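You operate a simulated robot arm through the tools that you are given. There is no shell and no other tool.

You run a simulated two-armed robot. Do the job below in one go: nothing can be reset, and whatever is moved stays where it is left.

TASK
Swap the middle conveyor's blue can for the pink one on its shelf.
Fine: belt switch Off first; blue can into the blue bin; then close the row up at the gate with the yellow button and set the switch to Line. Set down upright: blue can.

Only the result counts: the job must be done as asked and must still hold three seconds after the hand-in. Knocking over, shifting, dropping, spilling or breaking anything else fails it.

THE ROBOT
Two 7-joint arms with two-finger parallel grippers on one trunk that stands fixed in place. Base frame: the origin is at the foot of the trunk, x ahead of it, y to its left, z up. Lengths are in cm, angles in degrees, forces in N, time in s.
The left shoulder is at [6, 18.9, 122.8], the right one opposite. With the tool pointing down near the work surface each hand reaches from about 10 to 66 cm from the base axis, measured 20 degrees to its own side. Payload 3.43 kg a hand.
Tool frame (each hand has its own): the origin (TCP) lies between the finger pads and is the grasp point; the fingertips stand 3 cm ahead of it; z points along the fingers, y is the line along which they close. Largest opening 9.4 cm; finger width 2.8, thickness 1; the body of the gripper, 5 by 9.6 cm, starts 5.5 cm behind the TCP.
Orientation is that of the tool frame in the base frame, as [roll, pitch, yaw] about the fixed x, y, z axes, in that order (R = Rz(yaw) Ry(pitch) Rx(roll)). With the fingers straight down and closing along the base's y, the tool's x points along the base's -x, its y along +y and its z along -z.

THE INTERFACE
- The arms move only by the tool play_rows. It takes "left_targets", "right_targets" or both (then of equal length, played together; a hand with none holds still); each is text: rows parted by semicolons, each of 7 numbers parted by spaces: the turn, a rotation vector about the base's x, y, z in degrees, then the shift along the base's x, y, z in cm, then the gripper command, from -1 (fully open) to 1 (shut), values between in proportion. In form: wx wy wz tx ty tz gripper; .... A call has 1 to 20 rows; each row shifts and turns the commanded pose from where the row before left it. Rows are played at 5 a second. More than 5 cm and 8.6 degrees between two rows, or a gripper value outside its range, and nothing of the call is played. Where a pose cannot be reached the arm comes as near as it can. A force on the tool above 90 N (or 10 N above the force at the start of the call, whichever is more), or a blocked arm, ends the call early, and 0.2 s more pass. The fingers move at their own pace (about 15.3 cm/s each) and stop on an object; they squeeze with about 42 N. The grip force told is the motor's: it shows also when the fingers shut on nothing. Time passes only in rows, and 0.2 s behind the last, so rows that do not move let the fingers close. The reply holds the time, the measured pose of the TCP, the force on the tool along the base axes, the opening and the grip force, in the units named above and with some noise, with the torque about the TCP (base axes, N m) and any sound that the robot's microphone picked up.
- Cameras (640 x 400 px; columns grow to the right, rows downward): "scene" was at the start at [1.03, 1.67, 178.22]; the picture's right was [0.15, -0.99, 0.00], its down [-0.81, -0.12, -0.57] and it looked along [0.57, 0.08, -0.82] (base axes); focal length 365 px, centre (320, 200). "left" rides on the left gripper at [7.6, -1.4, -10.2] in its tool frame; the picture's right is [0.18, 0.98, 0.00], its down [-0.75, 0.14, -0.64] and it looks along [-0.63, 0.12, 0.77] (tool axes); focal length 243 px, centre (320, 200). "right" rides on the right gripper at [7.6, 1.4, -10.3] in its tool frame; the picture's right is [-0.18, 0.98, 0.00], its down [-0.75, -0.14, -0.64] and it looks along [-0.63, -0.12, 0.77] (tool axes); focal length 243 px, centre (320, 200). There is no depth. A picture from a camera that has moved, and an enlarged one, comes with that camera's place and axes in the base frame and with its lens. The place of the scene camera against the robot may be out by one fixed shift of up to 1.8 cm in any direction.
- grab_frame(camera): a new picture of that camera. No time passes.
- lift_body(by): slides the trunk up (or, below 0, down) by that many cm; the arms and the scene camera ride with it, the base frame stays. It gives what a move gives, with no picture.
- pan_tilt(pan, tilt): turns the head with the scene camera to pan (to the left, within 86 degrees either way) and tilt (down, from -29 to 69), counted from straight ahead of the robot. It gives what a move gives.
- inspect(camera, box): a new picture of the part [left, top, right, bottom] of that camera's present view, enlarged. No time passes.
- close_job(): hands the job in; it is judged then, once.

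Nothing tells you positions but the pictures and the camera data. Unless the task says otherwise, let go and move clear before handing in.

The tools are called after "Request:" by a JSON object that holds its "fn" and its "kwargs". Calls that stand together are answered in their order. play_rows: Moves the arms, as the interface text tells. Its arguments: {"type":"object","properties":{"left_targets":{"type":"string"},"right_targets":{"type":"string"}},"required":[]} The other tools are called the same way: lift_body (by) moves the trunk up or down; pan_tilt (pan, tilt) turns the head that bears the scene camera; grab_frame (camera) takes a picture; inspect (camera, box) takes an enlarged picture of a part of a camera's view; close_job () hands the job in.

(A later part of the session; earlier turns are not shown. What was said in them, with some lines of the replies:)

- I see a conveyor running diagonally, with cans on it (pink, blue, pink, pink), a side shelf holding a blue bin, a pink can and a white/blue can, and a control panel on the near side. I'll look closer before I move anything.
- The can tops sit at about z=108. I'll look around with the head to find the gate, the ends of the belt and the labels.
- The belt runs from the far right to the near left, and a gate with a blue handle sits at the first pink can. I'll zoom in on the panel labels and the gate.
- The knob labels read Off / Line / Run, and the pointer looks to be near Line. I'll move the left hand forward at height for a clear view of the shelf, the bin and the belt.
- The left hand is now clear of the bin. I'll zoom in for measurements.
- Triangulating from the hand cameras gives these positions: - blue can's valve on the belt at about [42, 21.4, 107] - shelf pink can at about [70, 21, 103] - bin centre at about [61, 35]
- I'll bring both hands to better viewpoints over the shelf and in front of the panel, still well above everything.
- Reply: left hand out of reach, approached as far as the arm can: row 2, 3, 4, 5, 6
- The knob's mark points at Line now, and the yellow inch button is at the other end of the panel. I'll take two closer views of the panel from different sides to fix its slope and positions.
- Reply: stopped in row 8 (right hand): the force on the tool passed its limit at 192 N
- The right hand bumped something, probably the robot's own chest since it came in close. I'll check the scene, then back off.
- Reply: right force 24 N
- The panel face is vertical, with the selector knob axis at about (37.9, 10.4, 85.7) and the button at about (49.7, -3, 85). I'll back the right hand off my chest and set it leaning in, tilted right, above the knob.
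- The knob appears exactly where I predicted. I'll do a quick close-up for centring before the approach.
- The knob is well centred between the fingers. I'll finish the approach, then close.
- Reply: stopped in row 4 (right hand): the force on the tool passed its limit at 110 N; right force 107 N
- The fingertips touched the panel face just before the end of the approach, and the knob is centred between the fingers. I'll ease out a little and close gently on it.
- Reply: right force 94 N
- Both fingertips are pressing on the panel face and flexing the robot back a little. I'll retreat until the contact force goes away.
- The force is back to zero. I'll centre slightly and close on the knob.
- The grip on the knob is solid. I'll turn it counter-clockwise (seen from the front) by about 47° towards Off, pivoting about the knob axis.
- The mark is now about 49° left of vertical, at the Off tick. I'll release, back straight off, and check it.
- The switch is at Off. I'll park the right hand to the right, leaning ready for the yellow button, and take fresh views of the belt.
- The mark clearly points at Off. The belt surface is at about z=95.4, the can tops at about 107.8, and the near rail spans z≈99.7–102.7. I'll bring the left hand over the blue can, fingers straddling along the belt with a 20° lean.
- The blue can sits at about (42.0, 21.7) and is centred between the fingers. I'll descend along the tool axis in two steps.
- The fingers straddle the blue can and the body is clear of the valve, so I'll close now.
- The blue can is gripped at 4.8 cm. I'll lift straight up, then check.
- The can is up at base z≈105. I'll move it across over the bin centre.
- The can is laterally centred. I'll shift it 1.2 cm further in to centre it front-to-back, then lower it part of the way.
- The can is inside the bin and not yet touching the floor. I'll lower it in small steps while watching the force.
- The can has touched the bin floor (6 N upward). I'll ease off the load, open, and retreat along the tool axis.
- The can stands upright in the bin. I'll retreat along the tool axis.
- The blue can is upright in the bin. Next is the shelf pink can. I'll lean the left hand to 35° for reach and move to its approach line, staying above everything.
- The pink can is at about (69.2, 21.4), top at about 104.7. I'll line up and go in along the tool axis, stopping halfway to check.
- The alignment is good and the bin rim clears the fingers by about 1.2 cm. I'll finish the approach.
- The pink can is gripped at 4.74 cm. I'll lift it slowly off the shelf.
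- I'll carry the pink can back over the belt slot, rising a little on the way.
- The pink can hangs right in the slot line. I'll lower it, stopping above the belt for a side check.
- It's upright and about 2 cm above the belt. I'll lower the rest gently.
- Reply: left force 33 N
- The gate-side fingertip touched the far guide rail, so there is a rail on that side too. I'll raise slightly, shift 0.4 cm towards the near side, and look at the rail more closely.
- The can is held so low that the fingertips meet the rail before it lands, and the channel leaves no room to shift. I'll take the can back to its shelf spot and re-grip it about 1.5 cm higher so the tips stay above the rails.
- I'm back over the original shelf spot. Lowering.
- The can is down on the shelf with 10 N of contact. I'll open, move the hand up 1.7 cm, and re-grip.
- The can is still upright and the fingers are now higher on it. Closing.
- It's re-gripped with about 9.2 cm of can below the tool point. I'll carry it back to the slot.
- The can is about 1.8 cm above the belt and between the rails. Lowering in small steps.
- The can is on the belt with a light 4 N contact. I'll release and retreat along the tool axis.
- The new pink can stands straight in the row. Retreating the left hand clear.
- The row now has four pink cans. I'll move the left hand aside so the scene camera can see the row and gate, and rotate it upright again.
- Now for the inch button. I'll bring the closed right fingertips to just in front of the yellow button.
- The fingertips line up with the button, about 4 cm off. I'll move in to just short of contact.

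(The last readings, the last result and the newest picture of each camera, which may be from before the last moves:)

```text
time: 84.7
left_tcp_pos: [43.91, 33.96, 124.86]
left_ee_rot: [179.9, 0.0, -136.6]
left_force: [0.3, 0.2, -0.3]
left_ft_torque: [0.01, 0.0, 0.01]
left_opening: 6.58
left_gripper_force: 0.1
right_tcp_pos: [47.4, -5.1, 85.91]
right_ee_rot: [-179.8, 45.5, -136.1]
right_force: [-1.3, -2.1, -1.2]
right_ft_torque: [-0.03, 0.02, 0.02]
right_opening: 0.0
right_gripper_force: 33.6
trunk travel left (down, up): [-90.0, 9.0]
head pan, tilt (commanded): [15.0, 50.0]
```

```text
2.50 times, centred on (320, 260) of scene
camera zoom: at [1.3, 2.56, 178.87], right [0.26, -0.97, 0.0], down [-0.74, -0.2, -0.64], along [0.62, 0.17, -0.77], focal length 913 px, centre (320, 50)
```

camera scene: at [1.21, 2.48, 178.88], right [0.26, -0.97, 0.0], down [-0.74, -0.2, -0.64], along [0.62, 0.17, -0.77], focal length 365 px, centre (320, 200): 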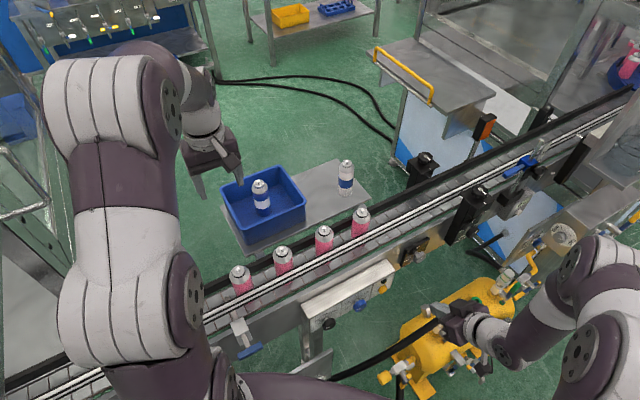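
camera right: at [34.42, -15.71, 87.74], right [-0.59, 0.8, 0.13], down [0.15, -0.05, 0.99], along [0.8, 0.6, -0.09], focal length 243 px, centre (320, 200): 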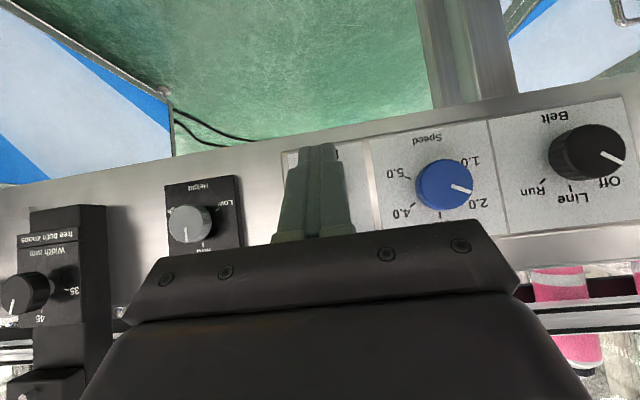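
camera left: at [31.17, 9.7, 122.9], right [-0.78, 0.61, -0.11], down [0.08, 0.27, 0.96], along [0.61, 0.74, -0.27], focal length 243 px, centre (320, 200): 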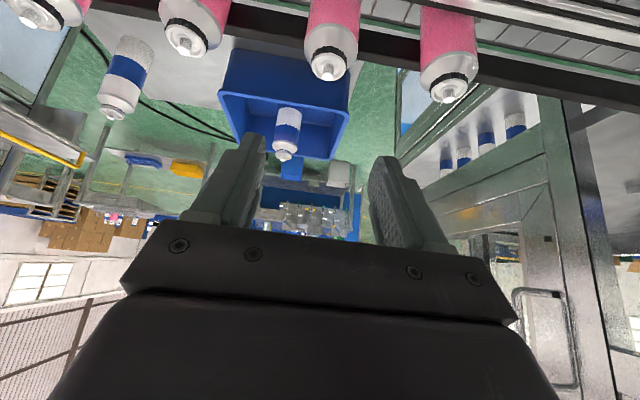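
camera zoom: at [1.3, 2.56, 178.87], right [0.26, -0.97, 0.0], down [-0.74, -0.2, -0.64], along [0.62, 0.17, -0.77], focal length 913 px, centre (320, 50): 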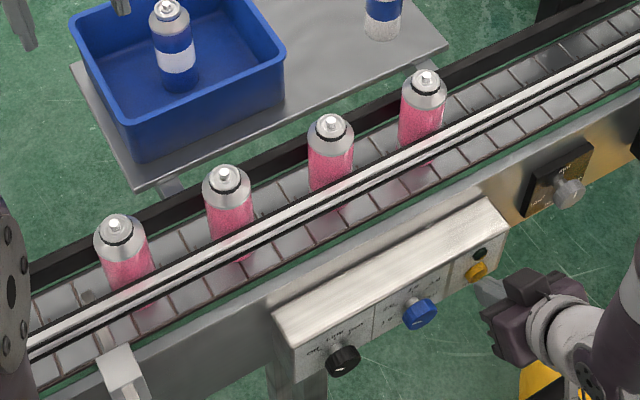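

The button is springing back at about 2–3 N, so I'm on it. I'll press a little deeper.

Request:
{"fn": "play_rows", "kwargs": {"right_targets": "0 0 0 0.11 0.105 0 1; 0 0 0 0 0 0 1"}}

Request:
{"fn": "inspect", "kwargs": {"camera": "scene", "box": [200, 180, 440, 340]}}

```text
time: 85.2
left_tcp_pos: [44.06, 33.98, 124.88]
left_ee_rot: [180.0, 0.1, -136.6]
left_force: [-0.3, 0.8, 0.0]
left_ft_torque: [-0.01, -0.03, -0.01]
left_opening: 6.58
left_gripper_force: 0.0
right_tcp_pos: [47.52, -4.98, 86.11]
right_ee_rot: [-179.9, 45.4, -136.0]
right_force: [-2.7, -2.0, -1.6]
right_ft_torque: [-0.06, 0.05, 0.03]
right_opening: 0.02
right_gripper_force: 33.0
trunk travel left (down, up): [-90.0, 9.0]
head pan, tilt (commanded): [15.0, 50.0]
heard: click
```

```text
2.50 times, centred on (320, 260) of scene
camera zoom: at [1.3, 2.56, 178.87], right [0.26, -0.97, 0.0], down [-0.74, -0.2, -0.64], along [0.62, 0.17, -0.77], focal length 913 px, centre (320, 50)
```

zoom: 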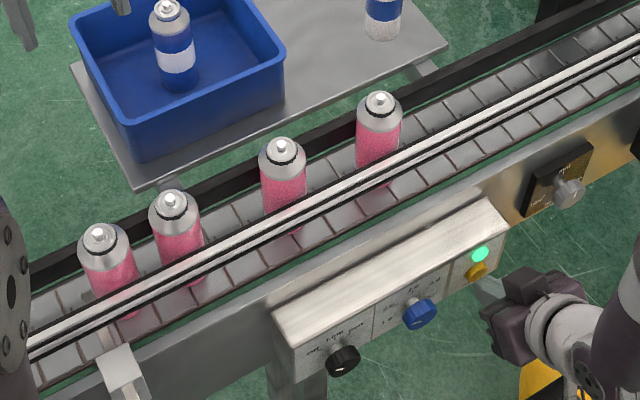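

A click: the lamp lit and the belt is running towards the gate while I hold the button. I'll keep holding in short steps and watch the row.

Request:
{"fn": "play_rows", "kwargs": {"right_targets": "0 0 0 0 0 0 1"}}

Request:
{"fn": "inspect", "kwargs": {"camera": "scene", "box": [200, 180, 440, 340]}}

```text
time: 85.7
left_tcp_pos: [43.93, 34.07, 124.83]
left_ee_rot: [179.9, 0.0, -136.6]
left_force: [0.9, -0.4, 0.0]
left_ft_torque: [-0.03, 0.0, 0.0]
left_opening: 6.58
left_gripper_force: 0.0
right_tcp_pos: [47.49, -5.08, 86.07]
right_ee_rot: [-179.8, 45.6, -136.0]
right_force: [-2.5, -0.9, -1.1]
right_ft_torque: [-0.06, 0.03, 0.06]
right_opening: 0.0
right_gripper_force: 33.5
trunk travel left (down, up): [-90.0, 9.0]
head pan, tilt (commanded): [15.0, 50.0]
```

```text
2.50 times, centred on (320, 260) of scene
camera zoom: at [1.3, 2.56, 178.87], right [0.26, -0.97, 0.0], down [-0.74, -0.2, -0.64], along [0.62, 0.17, -0.77], focal length 913 px, centre (320, 50)
```

zoom: 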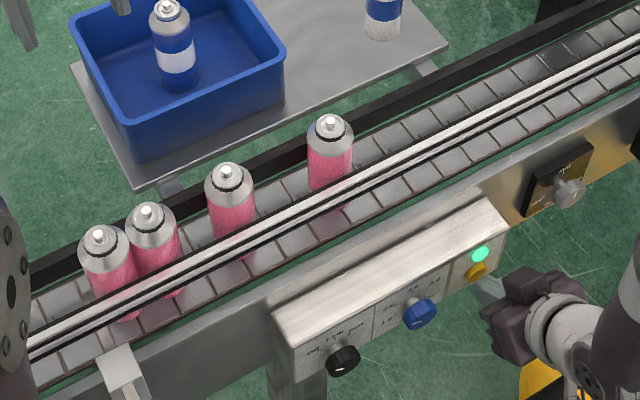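

Request:
{"fn": "play_rows", "kwargs": {"right_targets": "0 0 0 0 0 0 1"}}

Request:
{"fn": "inspect", "kwargs": {"camera": "scene", "box": [200, 180, 440, 340]}}

```text
time: 86.0
left_tcp_pos: [43.93, 33.91, 124.92]
left_ee_rot: [-180.0, 0.0, -136.6]
left_force: [-0.2, 0.0, -0.2]
left_ft_torque: [0.01, -0.01, 0.02]
left_opening: 6.59
left_gripper_force: 0.0
right_tcp_pos: [47.6, -5.07, 86.09]
right_ee_rot: [-179.7, 45.6, -135.9]
right_force: [-2.9, -1.8, -0.8]
right_ft_torque: [-0.07, 0.03, 0.03]
right_opening: 0.0
right_gripper_force: 32.8
trunk travel left (down, up): [-90.0, 9.0]
head pan, tilt (commanded): [15.0, 50.0]
```

```text
2.50 times, centred on (320, 260) of scene
camera zoom: at [1.3, 2.56, 178.87], right [0.26, -0.97, 0.0], down [-0.74, -0.2, -0.64], along [0.62, 0.17, -0.77], focal length 913 px, centre (320, 50)
```

zoom: 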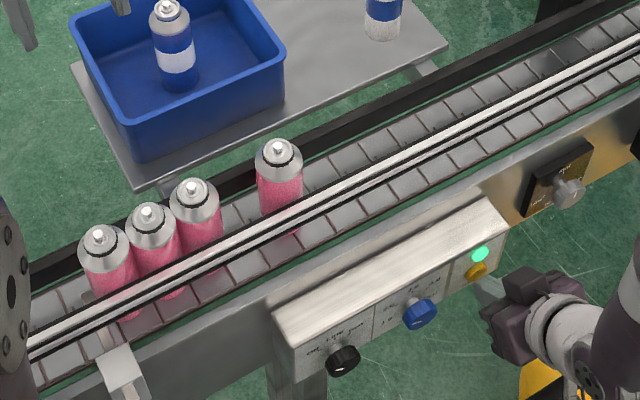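

Request:
{"fn": "play_rows", "kwargs": {"right_targets": "0 0 0 0 0 0 1"}}

Request:
{"fn": "inspect", "kwargs": {"camera": "scene", "box": [200, 180, 440, 340]}}

```text
time: 86.5
left_tcp_pos: [43.93, 33.94, 124.85]
left_ee_rot: [-180.0, 0.0, -136.6]
left_force: [0.3, 0.3, 0.8]
left_ft_torque: [-0.04, 0.0, -0.04]
left_opening: 6.59
left_gripper_force: 0.1
right_tcp_pos: [47.57, -5.1, 86.15]
right_ee_rot: [-179.8, 45.6, -136.0]
right_force: [-2.6, -1.6, -0.9]
right_ft_torque: [-0.04, 0.04, 0.06]
right_opening: 0.0
right_gripper_force: 33.2
trunk travel left (down, up): [-90.0, 9.0]
head pan, tilt (commanded): [15.0, 50.0]
```

```text
2.50 times, centred on (320, 260) of scene
camera zoom: at [1.3, 2.56, 178.87], right [0.26, -0.97, 0.0], down [-0.74, -0.2, -0.64], along [0.62, 0.17, -0.77], focal length 913 px, centre (320, 50)
```

zoom: 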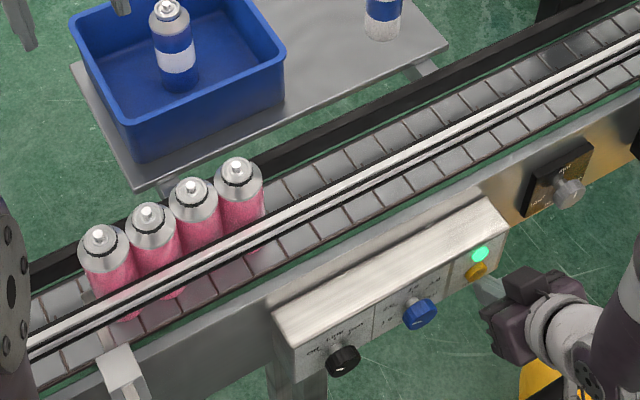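

The whole row is closed up at the gate. Releasing the button now.

Request:
{"fn": "play_rows", "kwargs": {"right_targets": "0 0 0 -1.1 -1.03 0 1; 0 0 0 -1.8 -1.7 0 1; 0 0 0 -1 -2 2 1; 0 0 0 0 0 0 1"}}

Request:
{"fn": "inspect", "kwargs": {"camera": "scene", "box": [200, 180, 440, 340]}}

Request:
{"fn": "grab_frame", "kwargs": {"camera": "right"}}

```text
time: 87.5
left_tcp_pos: [44.06, 34.01, 124.93]
left_ee_rot: [-180.0, 0.1, -136.6]
left_force: [-0.6, -0.2, 0.7]
left_ft_torque: [-0.01, -0.01, -0.02]
left_opening: 6.59
left_gripper_force: 0.0
right_tcp_pos: [43.69, -9.87, 88.01]
right_ee_rot: [-179.7, 45.5, -136.0]
right_force: [-0.3, -0.4, 0.7]
right_ft_torque: [-0.03, 0.01, 0.01]
right_opening: 0.0
right_gripper_force: 32.9
trunk travel left (down, up): [-90.0, 9.0]
head pan, tilt (commanded): [15.0, 50.0]
```

```text
2.50 times, centred on (320, 260) of scene
camera zoom: at [1.38, 2.66, 178.87], right [0.26, -0.97, 0.0], down [-0.74, -0.2, -0.64], along [0.62, 0.17, -0.77], focal length 913 px, centre (320, 50)
```

zoom: 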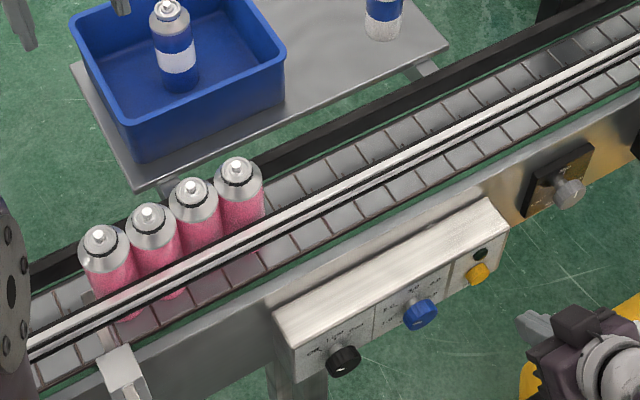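

```text
taken
camera right: at [33.59, -17.54, 89.84], right [-0.59, 0.8, 0.13], down [0.15, -0.05, 0.99], along [0.8, 0.6, -0.09], focal length 243 px, centre (320, 200)
```

right: 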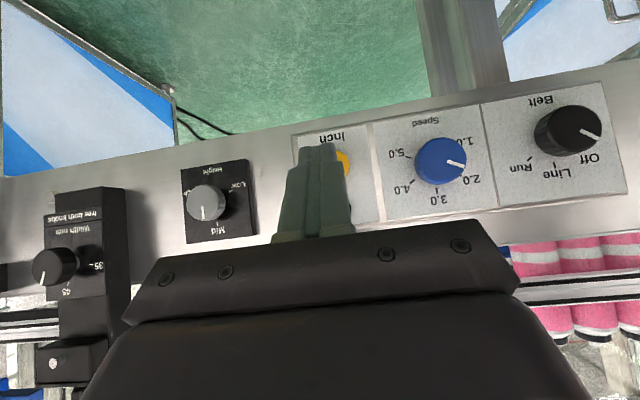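

The row is tight and the lamp is off. Now I'll bring the right hand back to the knob by the route I used before, this time with the hand near vertical so it can turn clockwise to Line.

Request:
{"fn": "play_rows", "kwargs": {"right_targets": "0 0 0 -0.57 -2.04 3 1; 0 0 0 -0.57 -2.04 3 0.5; 0 0 0 -0.55 -2.05 3 0; 0 0 0 -1.2 2.68 0 -0.3; 0 0 0 -1.2 2.68 0 -0.3; -5.14 5.46 0 -1.2 2.68 -0.25 -0.3; -5.14 5.46 0 -1.2 2.68 -0.25 -0.3; -5.14 5.46 0 -1.2 2.68 -0.25 -0.3; -5.14 5.46 0 -1.2 2.68 -0.25 -0.3; -4.37 -4.1 0 -0.8 2.68 -0.4 -0.3; -4.37 -4.1 0 -0.8 2.68 -0.4 -0.3; 0 0 0 0 0 0 -0.3"}}

Request:
{"fn": "grab_frame", "kwargs": {"camera": "right"}}

Request:
{"fn": "inspect", "kwargs": {"camera": "right", "box": [220, 60, 420, 200]}}

Request:
{"fn": "inspect", "kwargs": {"camera": "scene", "box": [200, 220, 320, 320]}}

```text
time: 90.0
left_tcp_pos: [43.94, 33.87, 124.94]
left_ee_rot: [179.9, 0.1, -136.6]
left_force: [-0.6, -0.7, -0.7]
left_ft_torque: [0.04, 0.01, -0.02]
left_opening: 6.6
left_gripper_force: 0.1
right_tcp_pos: [33.2, 5.34, 95.26]
right_ee_rot: [-167.7, 14.9, -132.9]
right_force: [-0.2, -1.1, 0.5]
right_ft_torque: [0.0, 0.02, -0.03]
right_opening: 6.11
right_gripper_force: 0.0
trunk travel left (down, up): [-90.0, 9.0]
head pan, tilt (commanded): [15.0, 50.0]
```

```text
taken
camera right: at [23.82, 0.61, 102.65], right [-0.55, 0.82, -0.15], down [0.38, 0.41, 0.83], along [0.75, 0.39, -0.54], focal length 243 px, centre (320, 200)
```

right: 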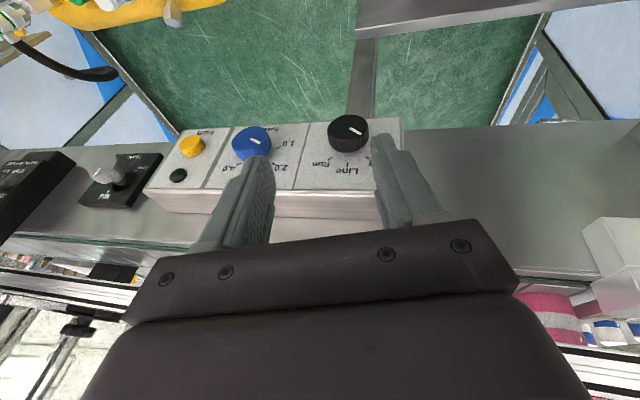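

```text
2.86 times, centred on (320, 130) of right
camera zoom: at [23.82, 0.61, 102.65], right [-0.55, 0.82, -0.15], down [0.38, 0.41, 0.83], along [0.75, 0.39, -0.54], focal length 693 px, centre (320, 400)
```

zoom: 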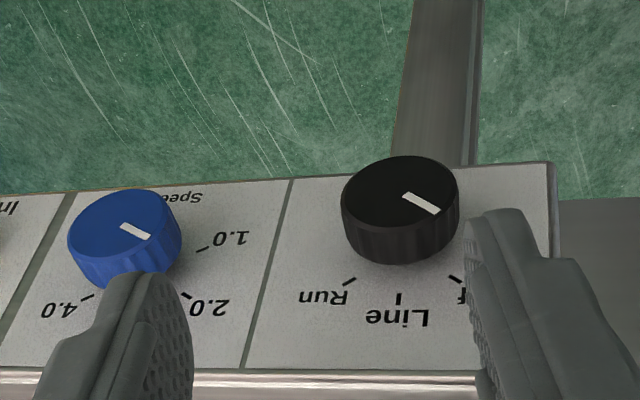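

```text
4.00 times, centred on (260, 270) of scene
camera zoom: at [1.39, 2.48, 178.87], right [0.26, -0.97, 0.0], down [-0.74, -0.2, -0.64], along [0.62, 0.17, -0.77], focal length 1461 px, centre (560, -80)
```

zoom: 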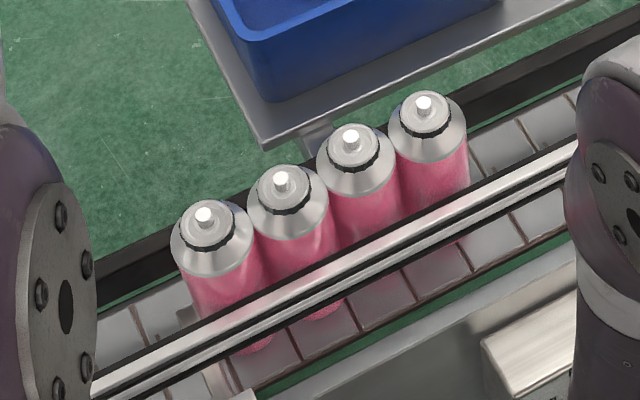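

The row is tightly closed, and the knob is still at Off. I'll retrace the approach to the knob and grip it.

Request:
{"fn": "play_rows", "kwargs": {"right_targets": "0 0 0 0.5 1.5 -3 -0.3; 0 0 0 1 1 -3 -0.3; 0 0 0 0.5 0.35 -1.3 -0.3; 0 0 0 0.48 0.28 -1.2 -0.3; 0 0 0 0 0 0 -0.3"}}

Request:
{"fn": "inspect", "kwargs": {"camera": "right", "box": [200, 60, 440, 240]}}

```text
time: 91.2
left_tcp_pos: [43.97, 33.96, 124.81]
left_ee_rot: [180.0, 0.0, -136.7]
left_force: [0.1, -0.5, -0.3]
left_ft_torque: [0.0, 0.03, -0.03]
left_opening: 6.59
left_gripper_force: 0.2
right_tcp_pos: [35.66, 8.6, 86.82]
right_ee_rot: [-167.7, 15.1, -132.8]
right_force: [0.5, -0.7, 0.4]
right_ft_torque: [-0.03, 0.02, -0.04]
right_opening: 6.11
right_gripper_force: 0.1
trunk travel left (down, up): [-90.0, 9.0]
head pan, tilt (commanded): [15.0, 50.0]
```

```text
2.22 times, centred on (320, 150) of right
camera zoom: at [26.29, 3.79, 94.24], right [-0.55, 0.82, -0.15], down [0.38, 0.41, 0.83], along [0.75, 0.39, -0.54], focal length 539 px, centre (320, 311)
```

zoom: 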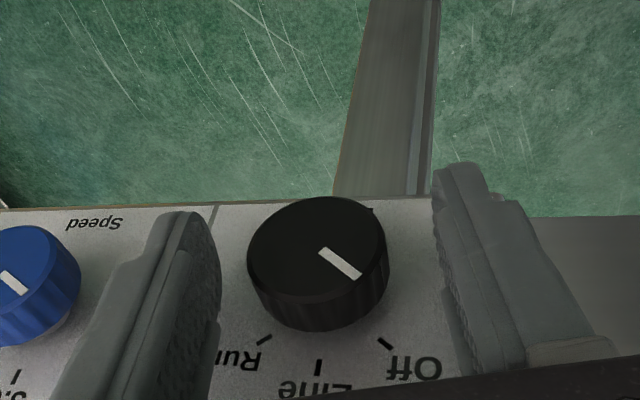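

Request:
{"fn": "play_rows", "kwargs": {"right_targets": "0 0 0 0 0 0 0; 0 0 0 0 0 0 0.4; 0 0 0 0 0 0 1; 0 0 0 0 0 0 1"}}

Request:
{"fn": "inspect", "kwargs": {"camera": "right", "box": [200, 60, 440, 240]}}

```text
time: 92.2
left_tcp_pos: [44.04, 33.82, 124.94]
left_ee_rot: [179.9, 0.1, -136.6]
left_force: [0.2, 0.1, 0.0]
left_ft_torque: [-0.03, -0.03, -0.03]
left_opening: 6.59
left_gripper_force: 0.0
right_tcp_pos: [35.63, 8.66, 86.87]
right_ee_rot: [-167.7, 15.1, -132.9]
right_force: [6.3, -7.7, 6.0]
right_ft_torque: [-0.44, 0.21, 0.54]
right_opening: 3.56
right_gripper_force: 45.3
trunk travel left (down, up): [-90.0, 9.0]
head pan, tilt (commanded): [15.0, 50.0]
```

```text
2.22 times, centred on (320, 150) of right
camera zoom: at [26.36, 3.71, 94.26], right [-0.55, 0.82, -0.15], down [0.38, 0.41, 0.83], along [0.75, 0.39, -0.53], focal length 539 px, centre (320, 311)
```

zoom: 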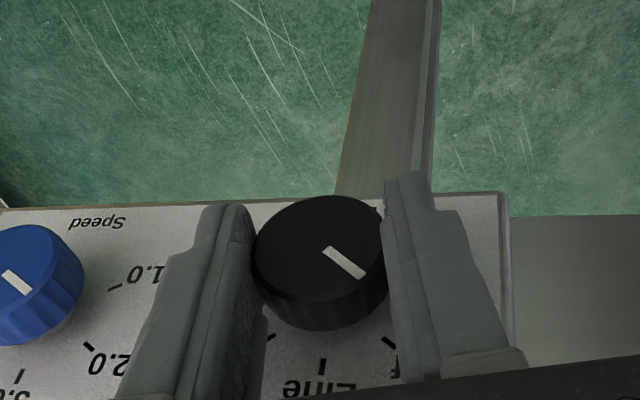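

The knob is gripped with its mark at Off. I'll turn it clockwise by about 49.5° to Line, pivoting about the axis.

Request:
{"fn": "play_rows", "kwargs": {"right_targets": "6.006 5.651 0 0.140 -0.148 0.028 1; 6.006 5.651 0 0.141 -0.150 -0.001 1; 6.006 5.651 0 0.139 -0.148 -0.031 1; 6.006 5.651 0 0.135 -0.143 -0.060 1; 6.006 5.651 0 0.128 -0.136 -0.087 1; 6.006 5.651 0 0.118 -0.125 -0.113 1; 0 0 0 0 0 0 1; 0 0 0 0 0 0 1"}}

Request:
{"fn": "inspect", "kwargs": {"camera": "right", "box": [200, 60, 440, 240]}}

Request:
{"fn": "grab_frame", "kwargs": {"camera": "scene"}}

```text
time: 94.0
left_tcp_pos: [44.02, 34.03, 124.86]
left_ee_rot: [179.9, 0.0, -136.6]
left_force: [-0.8, 0.7, -1.1]
left_ft_torque: [0.0, 0.03, -0.03]
left_opening: 6.57
left_gripper_force: 0.1
right_tcp_pos: [36.41, 7.64, 86.62]
right_ee_rot: [141.1, 12.6, -146.1]
right_force: [-2.1, -8.9, -5.0]
right_ft_torque: [-0.27, 0.18, 1.14]
right_opening: 3.55
right_gripper_force: 44.7
trunk travel left (down, up): [-90.0, 9.0]
head pan, tilt (commanded): [15.0, 50.0]
```

```text
2.22 times, centred on (320, 150) of right
camera zoom: at [31.62, -2.03, 93.58], right [-0.39, 0.66, 0.64], down [0.82, -0.06, 0.57], along [0.41, 0.75, -0.52], focal length 539 px, centre (320, 311)
```

zoom: 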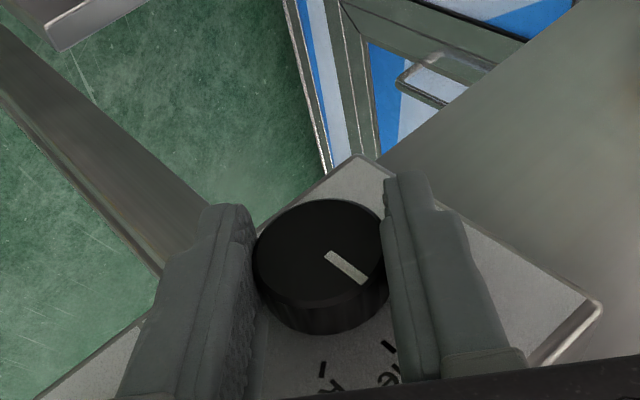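

```text
taken
camera scene: at [1.34, 2.44, 178.87], right [0.26, -0.97, 0.0], down [-0.74, -0.2, -0.64], along [0.62, 0.17, -0.77], focal length 365 px, centre (320, 200)
```

scene: 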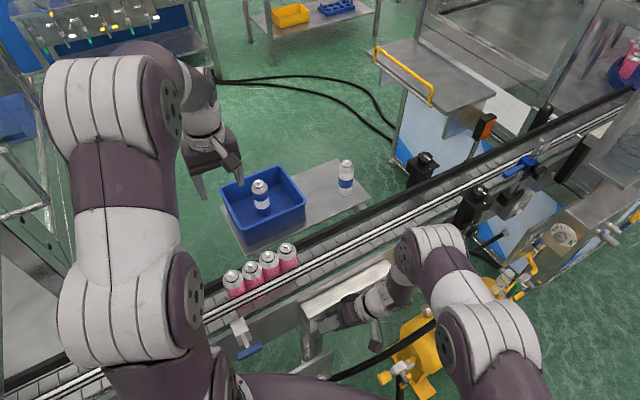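

The mark is straight up at Line again, as it was at the start. I'll release and back away along the tool axis.

Request:
{"fn": "play_rows", "kwargs": {"right_targets": "0 0 0 0 0 0 0.3; 0 0 0 0 0 0 -0.3; 0 0 0 0 0 0 -0.3; 0 0 0 0.1 -0.6 0.75 -0.3; 0 0 0 0.35 -1.25 1.5 -0.3; 0 0 0 0.42 -1.23 1.55 -0.3; 0 0 0 0.42 -1.23 1.55 -0.3; 0 0 0 0.42 -1.23 1.55 -0.3; 0 0 0 0 0 0 -0.3"}}

Request:
{"fn": "inspect", "kwargs": {"camera": "right", "box": [220, 50, 420, 190]}}

Request:
{"fn": "grab_frame", "kwargs": {"camera": "scene"}}

```text
time: 96.0
left_tcp_pos: [44.0, 34.0, 124.88]
left_ee_rot: [180.0, 0.0, -136.6]
left_force: [0.4, 0.1, 0.1]
left_ft_torque: [0.0, -0.01, -0.02]
left_opening: 6.59
left_gripper_force: 0.2
right_tcp_pos: [38.13, 2.4, 93.51]
right_ee_rot: [141.3, 12.6, -146.0]
right_force: [-0.6, -0.5, 0.1]
right_ft_torque: [-0.02, -0.03, 0.02]
right_opening: 6.11
right_gripper_force: 0.1
trunk travel left (down, up): [-90.0, 9.0]
head pan, tilt (commanded): [15.0, 50.0]
```

```text
2.86 times, centred on (320, 120) of right
camera zoom: at [33.35, -7.37, 100.54], right [-0.39, 0.66, 0.64], down [0.82, -0.06, 0.57], along [0.41, 0.75, -0.52], focal length 693 px, centre (320, 429)
```

zoom: 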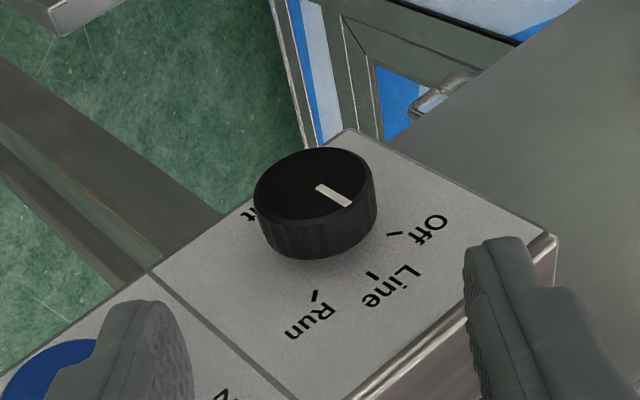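

```text
taken
camera scene: at [1.35, 2.63, 178.87], right [0.26, -0.97, 0.0], down [-0.74, -0.2, -0.64], along [0.62, 0.17, -0.77], focal length 365 px, centre (320, 200)
```

scene: 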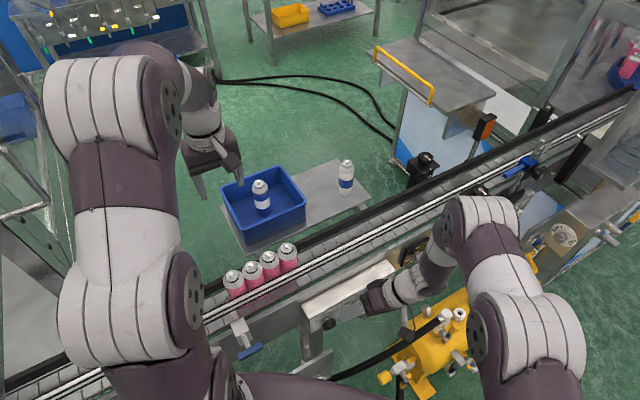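

The knob reads Line and the row is stationary. I'll move the right hand well clear and check everything once more.

Request:
{"fn": "play_rows", "kwargs": {"right_targets": "0 0 0 0.5 -2.5 1.5 -0.3; 0 0 0 0.5 -3 1.5 -0.3; 0 0 0 0.5 -3 1.5 -0.3; 0 0 0 0.5 -3 1.5 -0.3; 0 0 0 0.5 -3 1 -0.3; 0 0 0 0 -3 1 -0.3; 0 0 0 0 0 0 -0.3; 0 0 0 0 0 0 -0.3; 0 0 0 0 0 0 -0.3; 0 0 0 0 0 0 -0.3; 0 0 0 0 0 0 -0.3; 0 0 0 0 0 0 -0.3"}}

Request:
{"fn": "inspect", "kwargs": {"camera": "scene", "box": [200, 150, 400, 340]}}

Request:
{"fn": "grab_frame", "kwargs": {"camera": "left"}}

Request:
{"fn": "grab_frame", "kwargs": {"camera": "right"}}

```text
time: 98.7
left_tcp_pos: [43.94, 34.0, 124.87]
left_ee_rot: [180.0, 0.0, -136.5]
left_force: [-0.5, -0.5, 0.8]
left_ft_torque: [0.01, -0.01, 0.02]
left_opening: 6.57
left_gripper_force: 0.1
right_tcp_pos: [40.63, -15.32, 101.55]
right_ee_rot: [141.3, 12.7, -146.0]
right_force: [-0.6, -0.2, 0.7]
right_ft_torque: [0.0, 0.0, 0.0]
right_opening: 6.1
right_gripper_force: 0.1
trunk travel left (down, up): [-90.0, 9.0]
head pan, tilt (commanded): [15.0, 50.0]
```

```text
2.11 times, centred on (300, 245) of scene
camera zoom: at [1.33, 2.57, 178.87], right [0.26, -0.97, 0.0], down [-0.74, -0.2, -0.64], along [0.62, 0.17, -0.77], focal length 769 px, centre (362, 105)
```

zoom: 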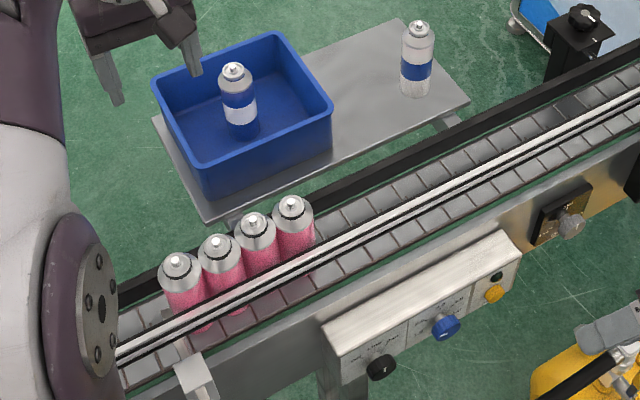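

```text
taken
camera left: at [39.43, 27.8, 135.15], right [-0.81, 0.59, 0.0], down [0.45, 0.62, 0.64], along [0.38, 0.52, -0.77], focal length 243 px, centre (320, 200)
```

left: 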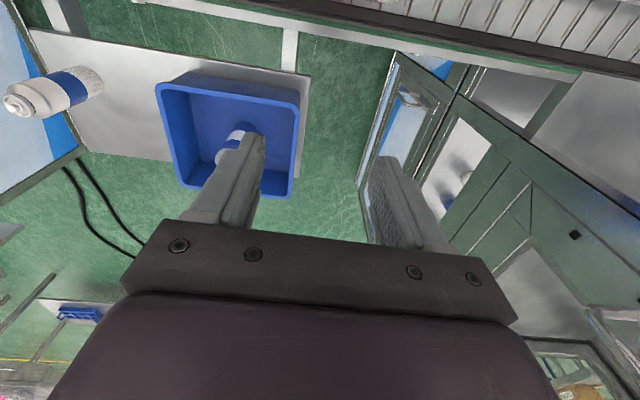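

```text
taken
camera right: at [35.9, -24.97, 108.5], right [-0.39, 0.66, 0.64], down [0.82, -0.06, 0.57], along [0.42, 0.75, -0.52], focal length 243 px, centre (320, 200)
```

right: 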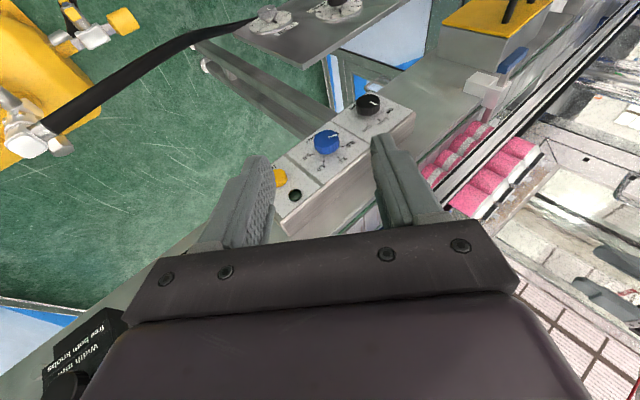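

Request:
{"fn": "inspect", "kwargs": {"camera": "right", "box": [270, 80, 430, 210]}}

Request:
{"fn": "inspect", "kwargs": {"camera": "right", "box": [400, 40, 570, 230]}}

```text
3.08 times, centred on (350, 145) of right
camera zoom: at [35.9, -24.97, 108.5], right [-0.39, 0.66, 0.64], down [0.82, -0.06, 0.57], along [0.42, 0.75, -0.52], focal length 746 px, centre (228, 369)
```

zoom: 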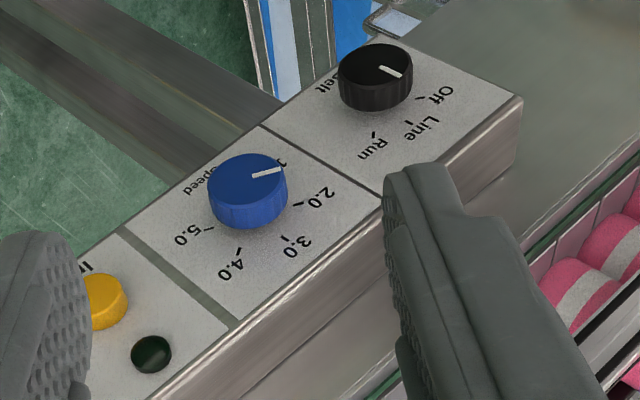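

```text
2.11 times, centred on (485, 135) of right
camera zoom: at [35.9, -24.97, 108.5], right [-0.39, 0.66, 0.64], down [0.82, -0.06, 0.57], along [0.42, 0.75, -0.52], focal length 511 px, centre (-27, 337)
```

zoom: 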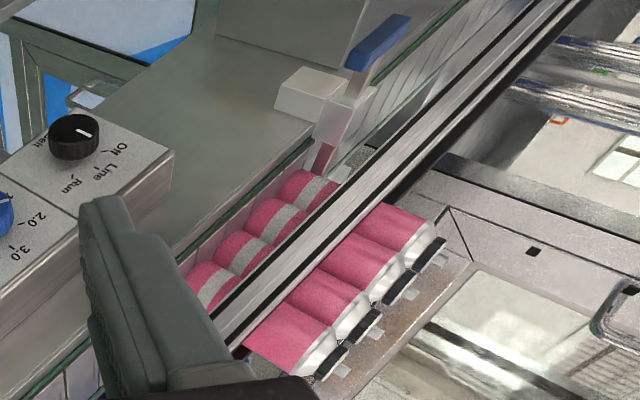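

The row of four pink cans is closed tight against the gate, and the switch reads Line with the lamp off. The blue can stands upright in the blue bin, and both hands are clear, so I'm handing in.

Request:
{"fn": "close_job", "kwargs": {}}

```text
The job is handed in.
```

I've handed in the job. The blue can is off the middle conveyor and standing upright in the blue bin, and the shelf's pink can has taken its place on the belt.

- **Switch:** I set the belt switch to Off before touching any can and turned it back to Line at the end. The mark lines up with Line.
- **Row:** I held the yellow button until all four pink cans were closed up at the gate, then let go. The row stayed still after the switch went back to Line.
- **Contacts on the way:**
    - The right hand bumped the robot's own chest.
    - The right fingertips pressed on the control panel face before I backed off.
    - A left fingertip touched the far guide rail on my first try at setting the pink can down.
- **Second try:** After the rail contact I returned the pink can to its shelf spot, gripped it higher, and then placed it cleanly.

In the final pictures, nothing else had moved or fallen, and both hands were clear.
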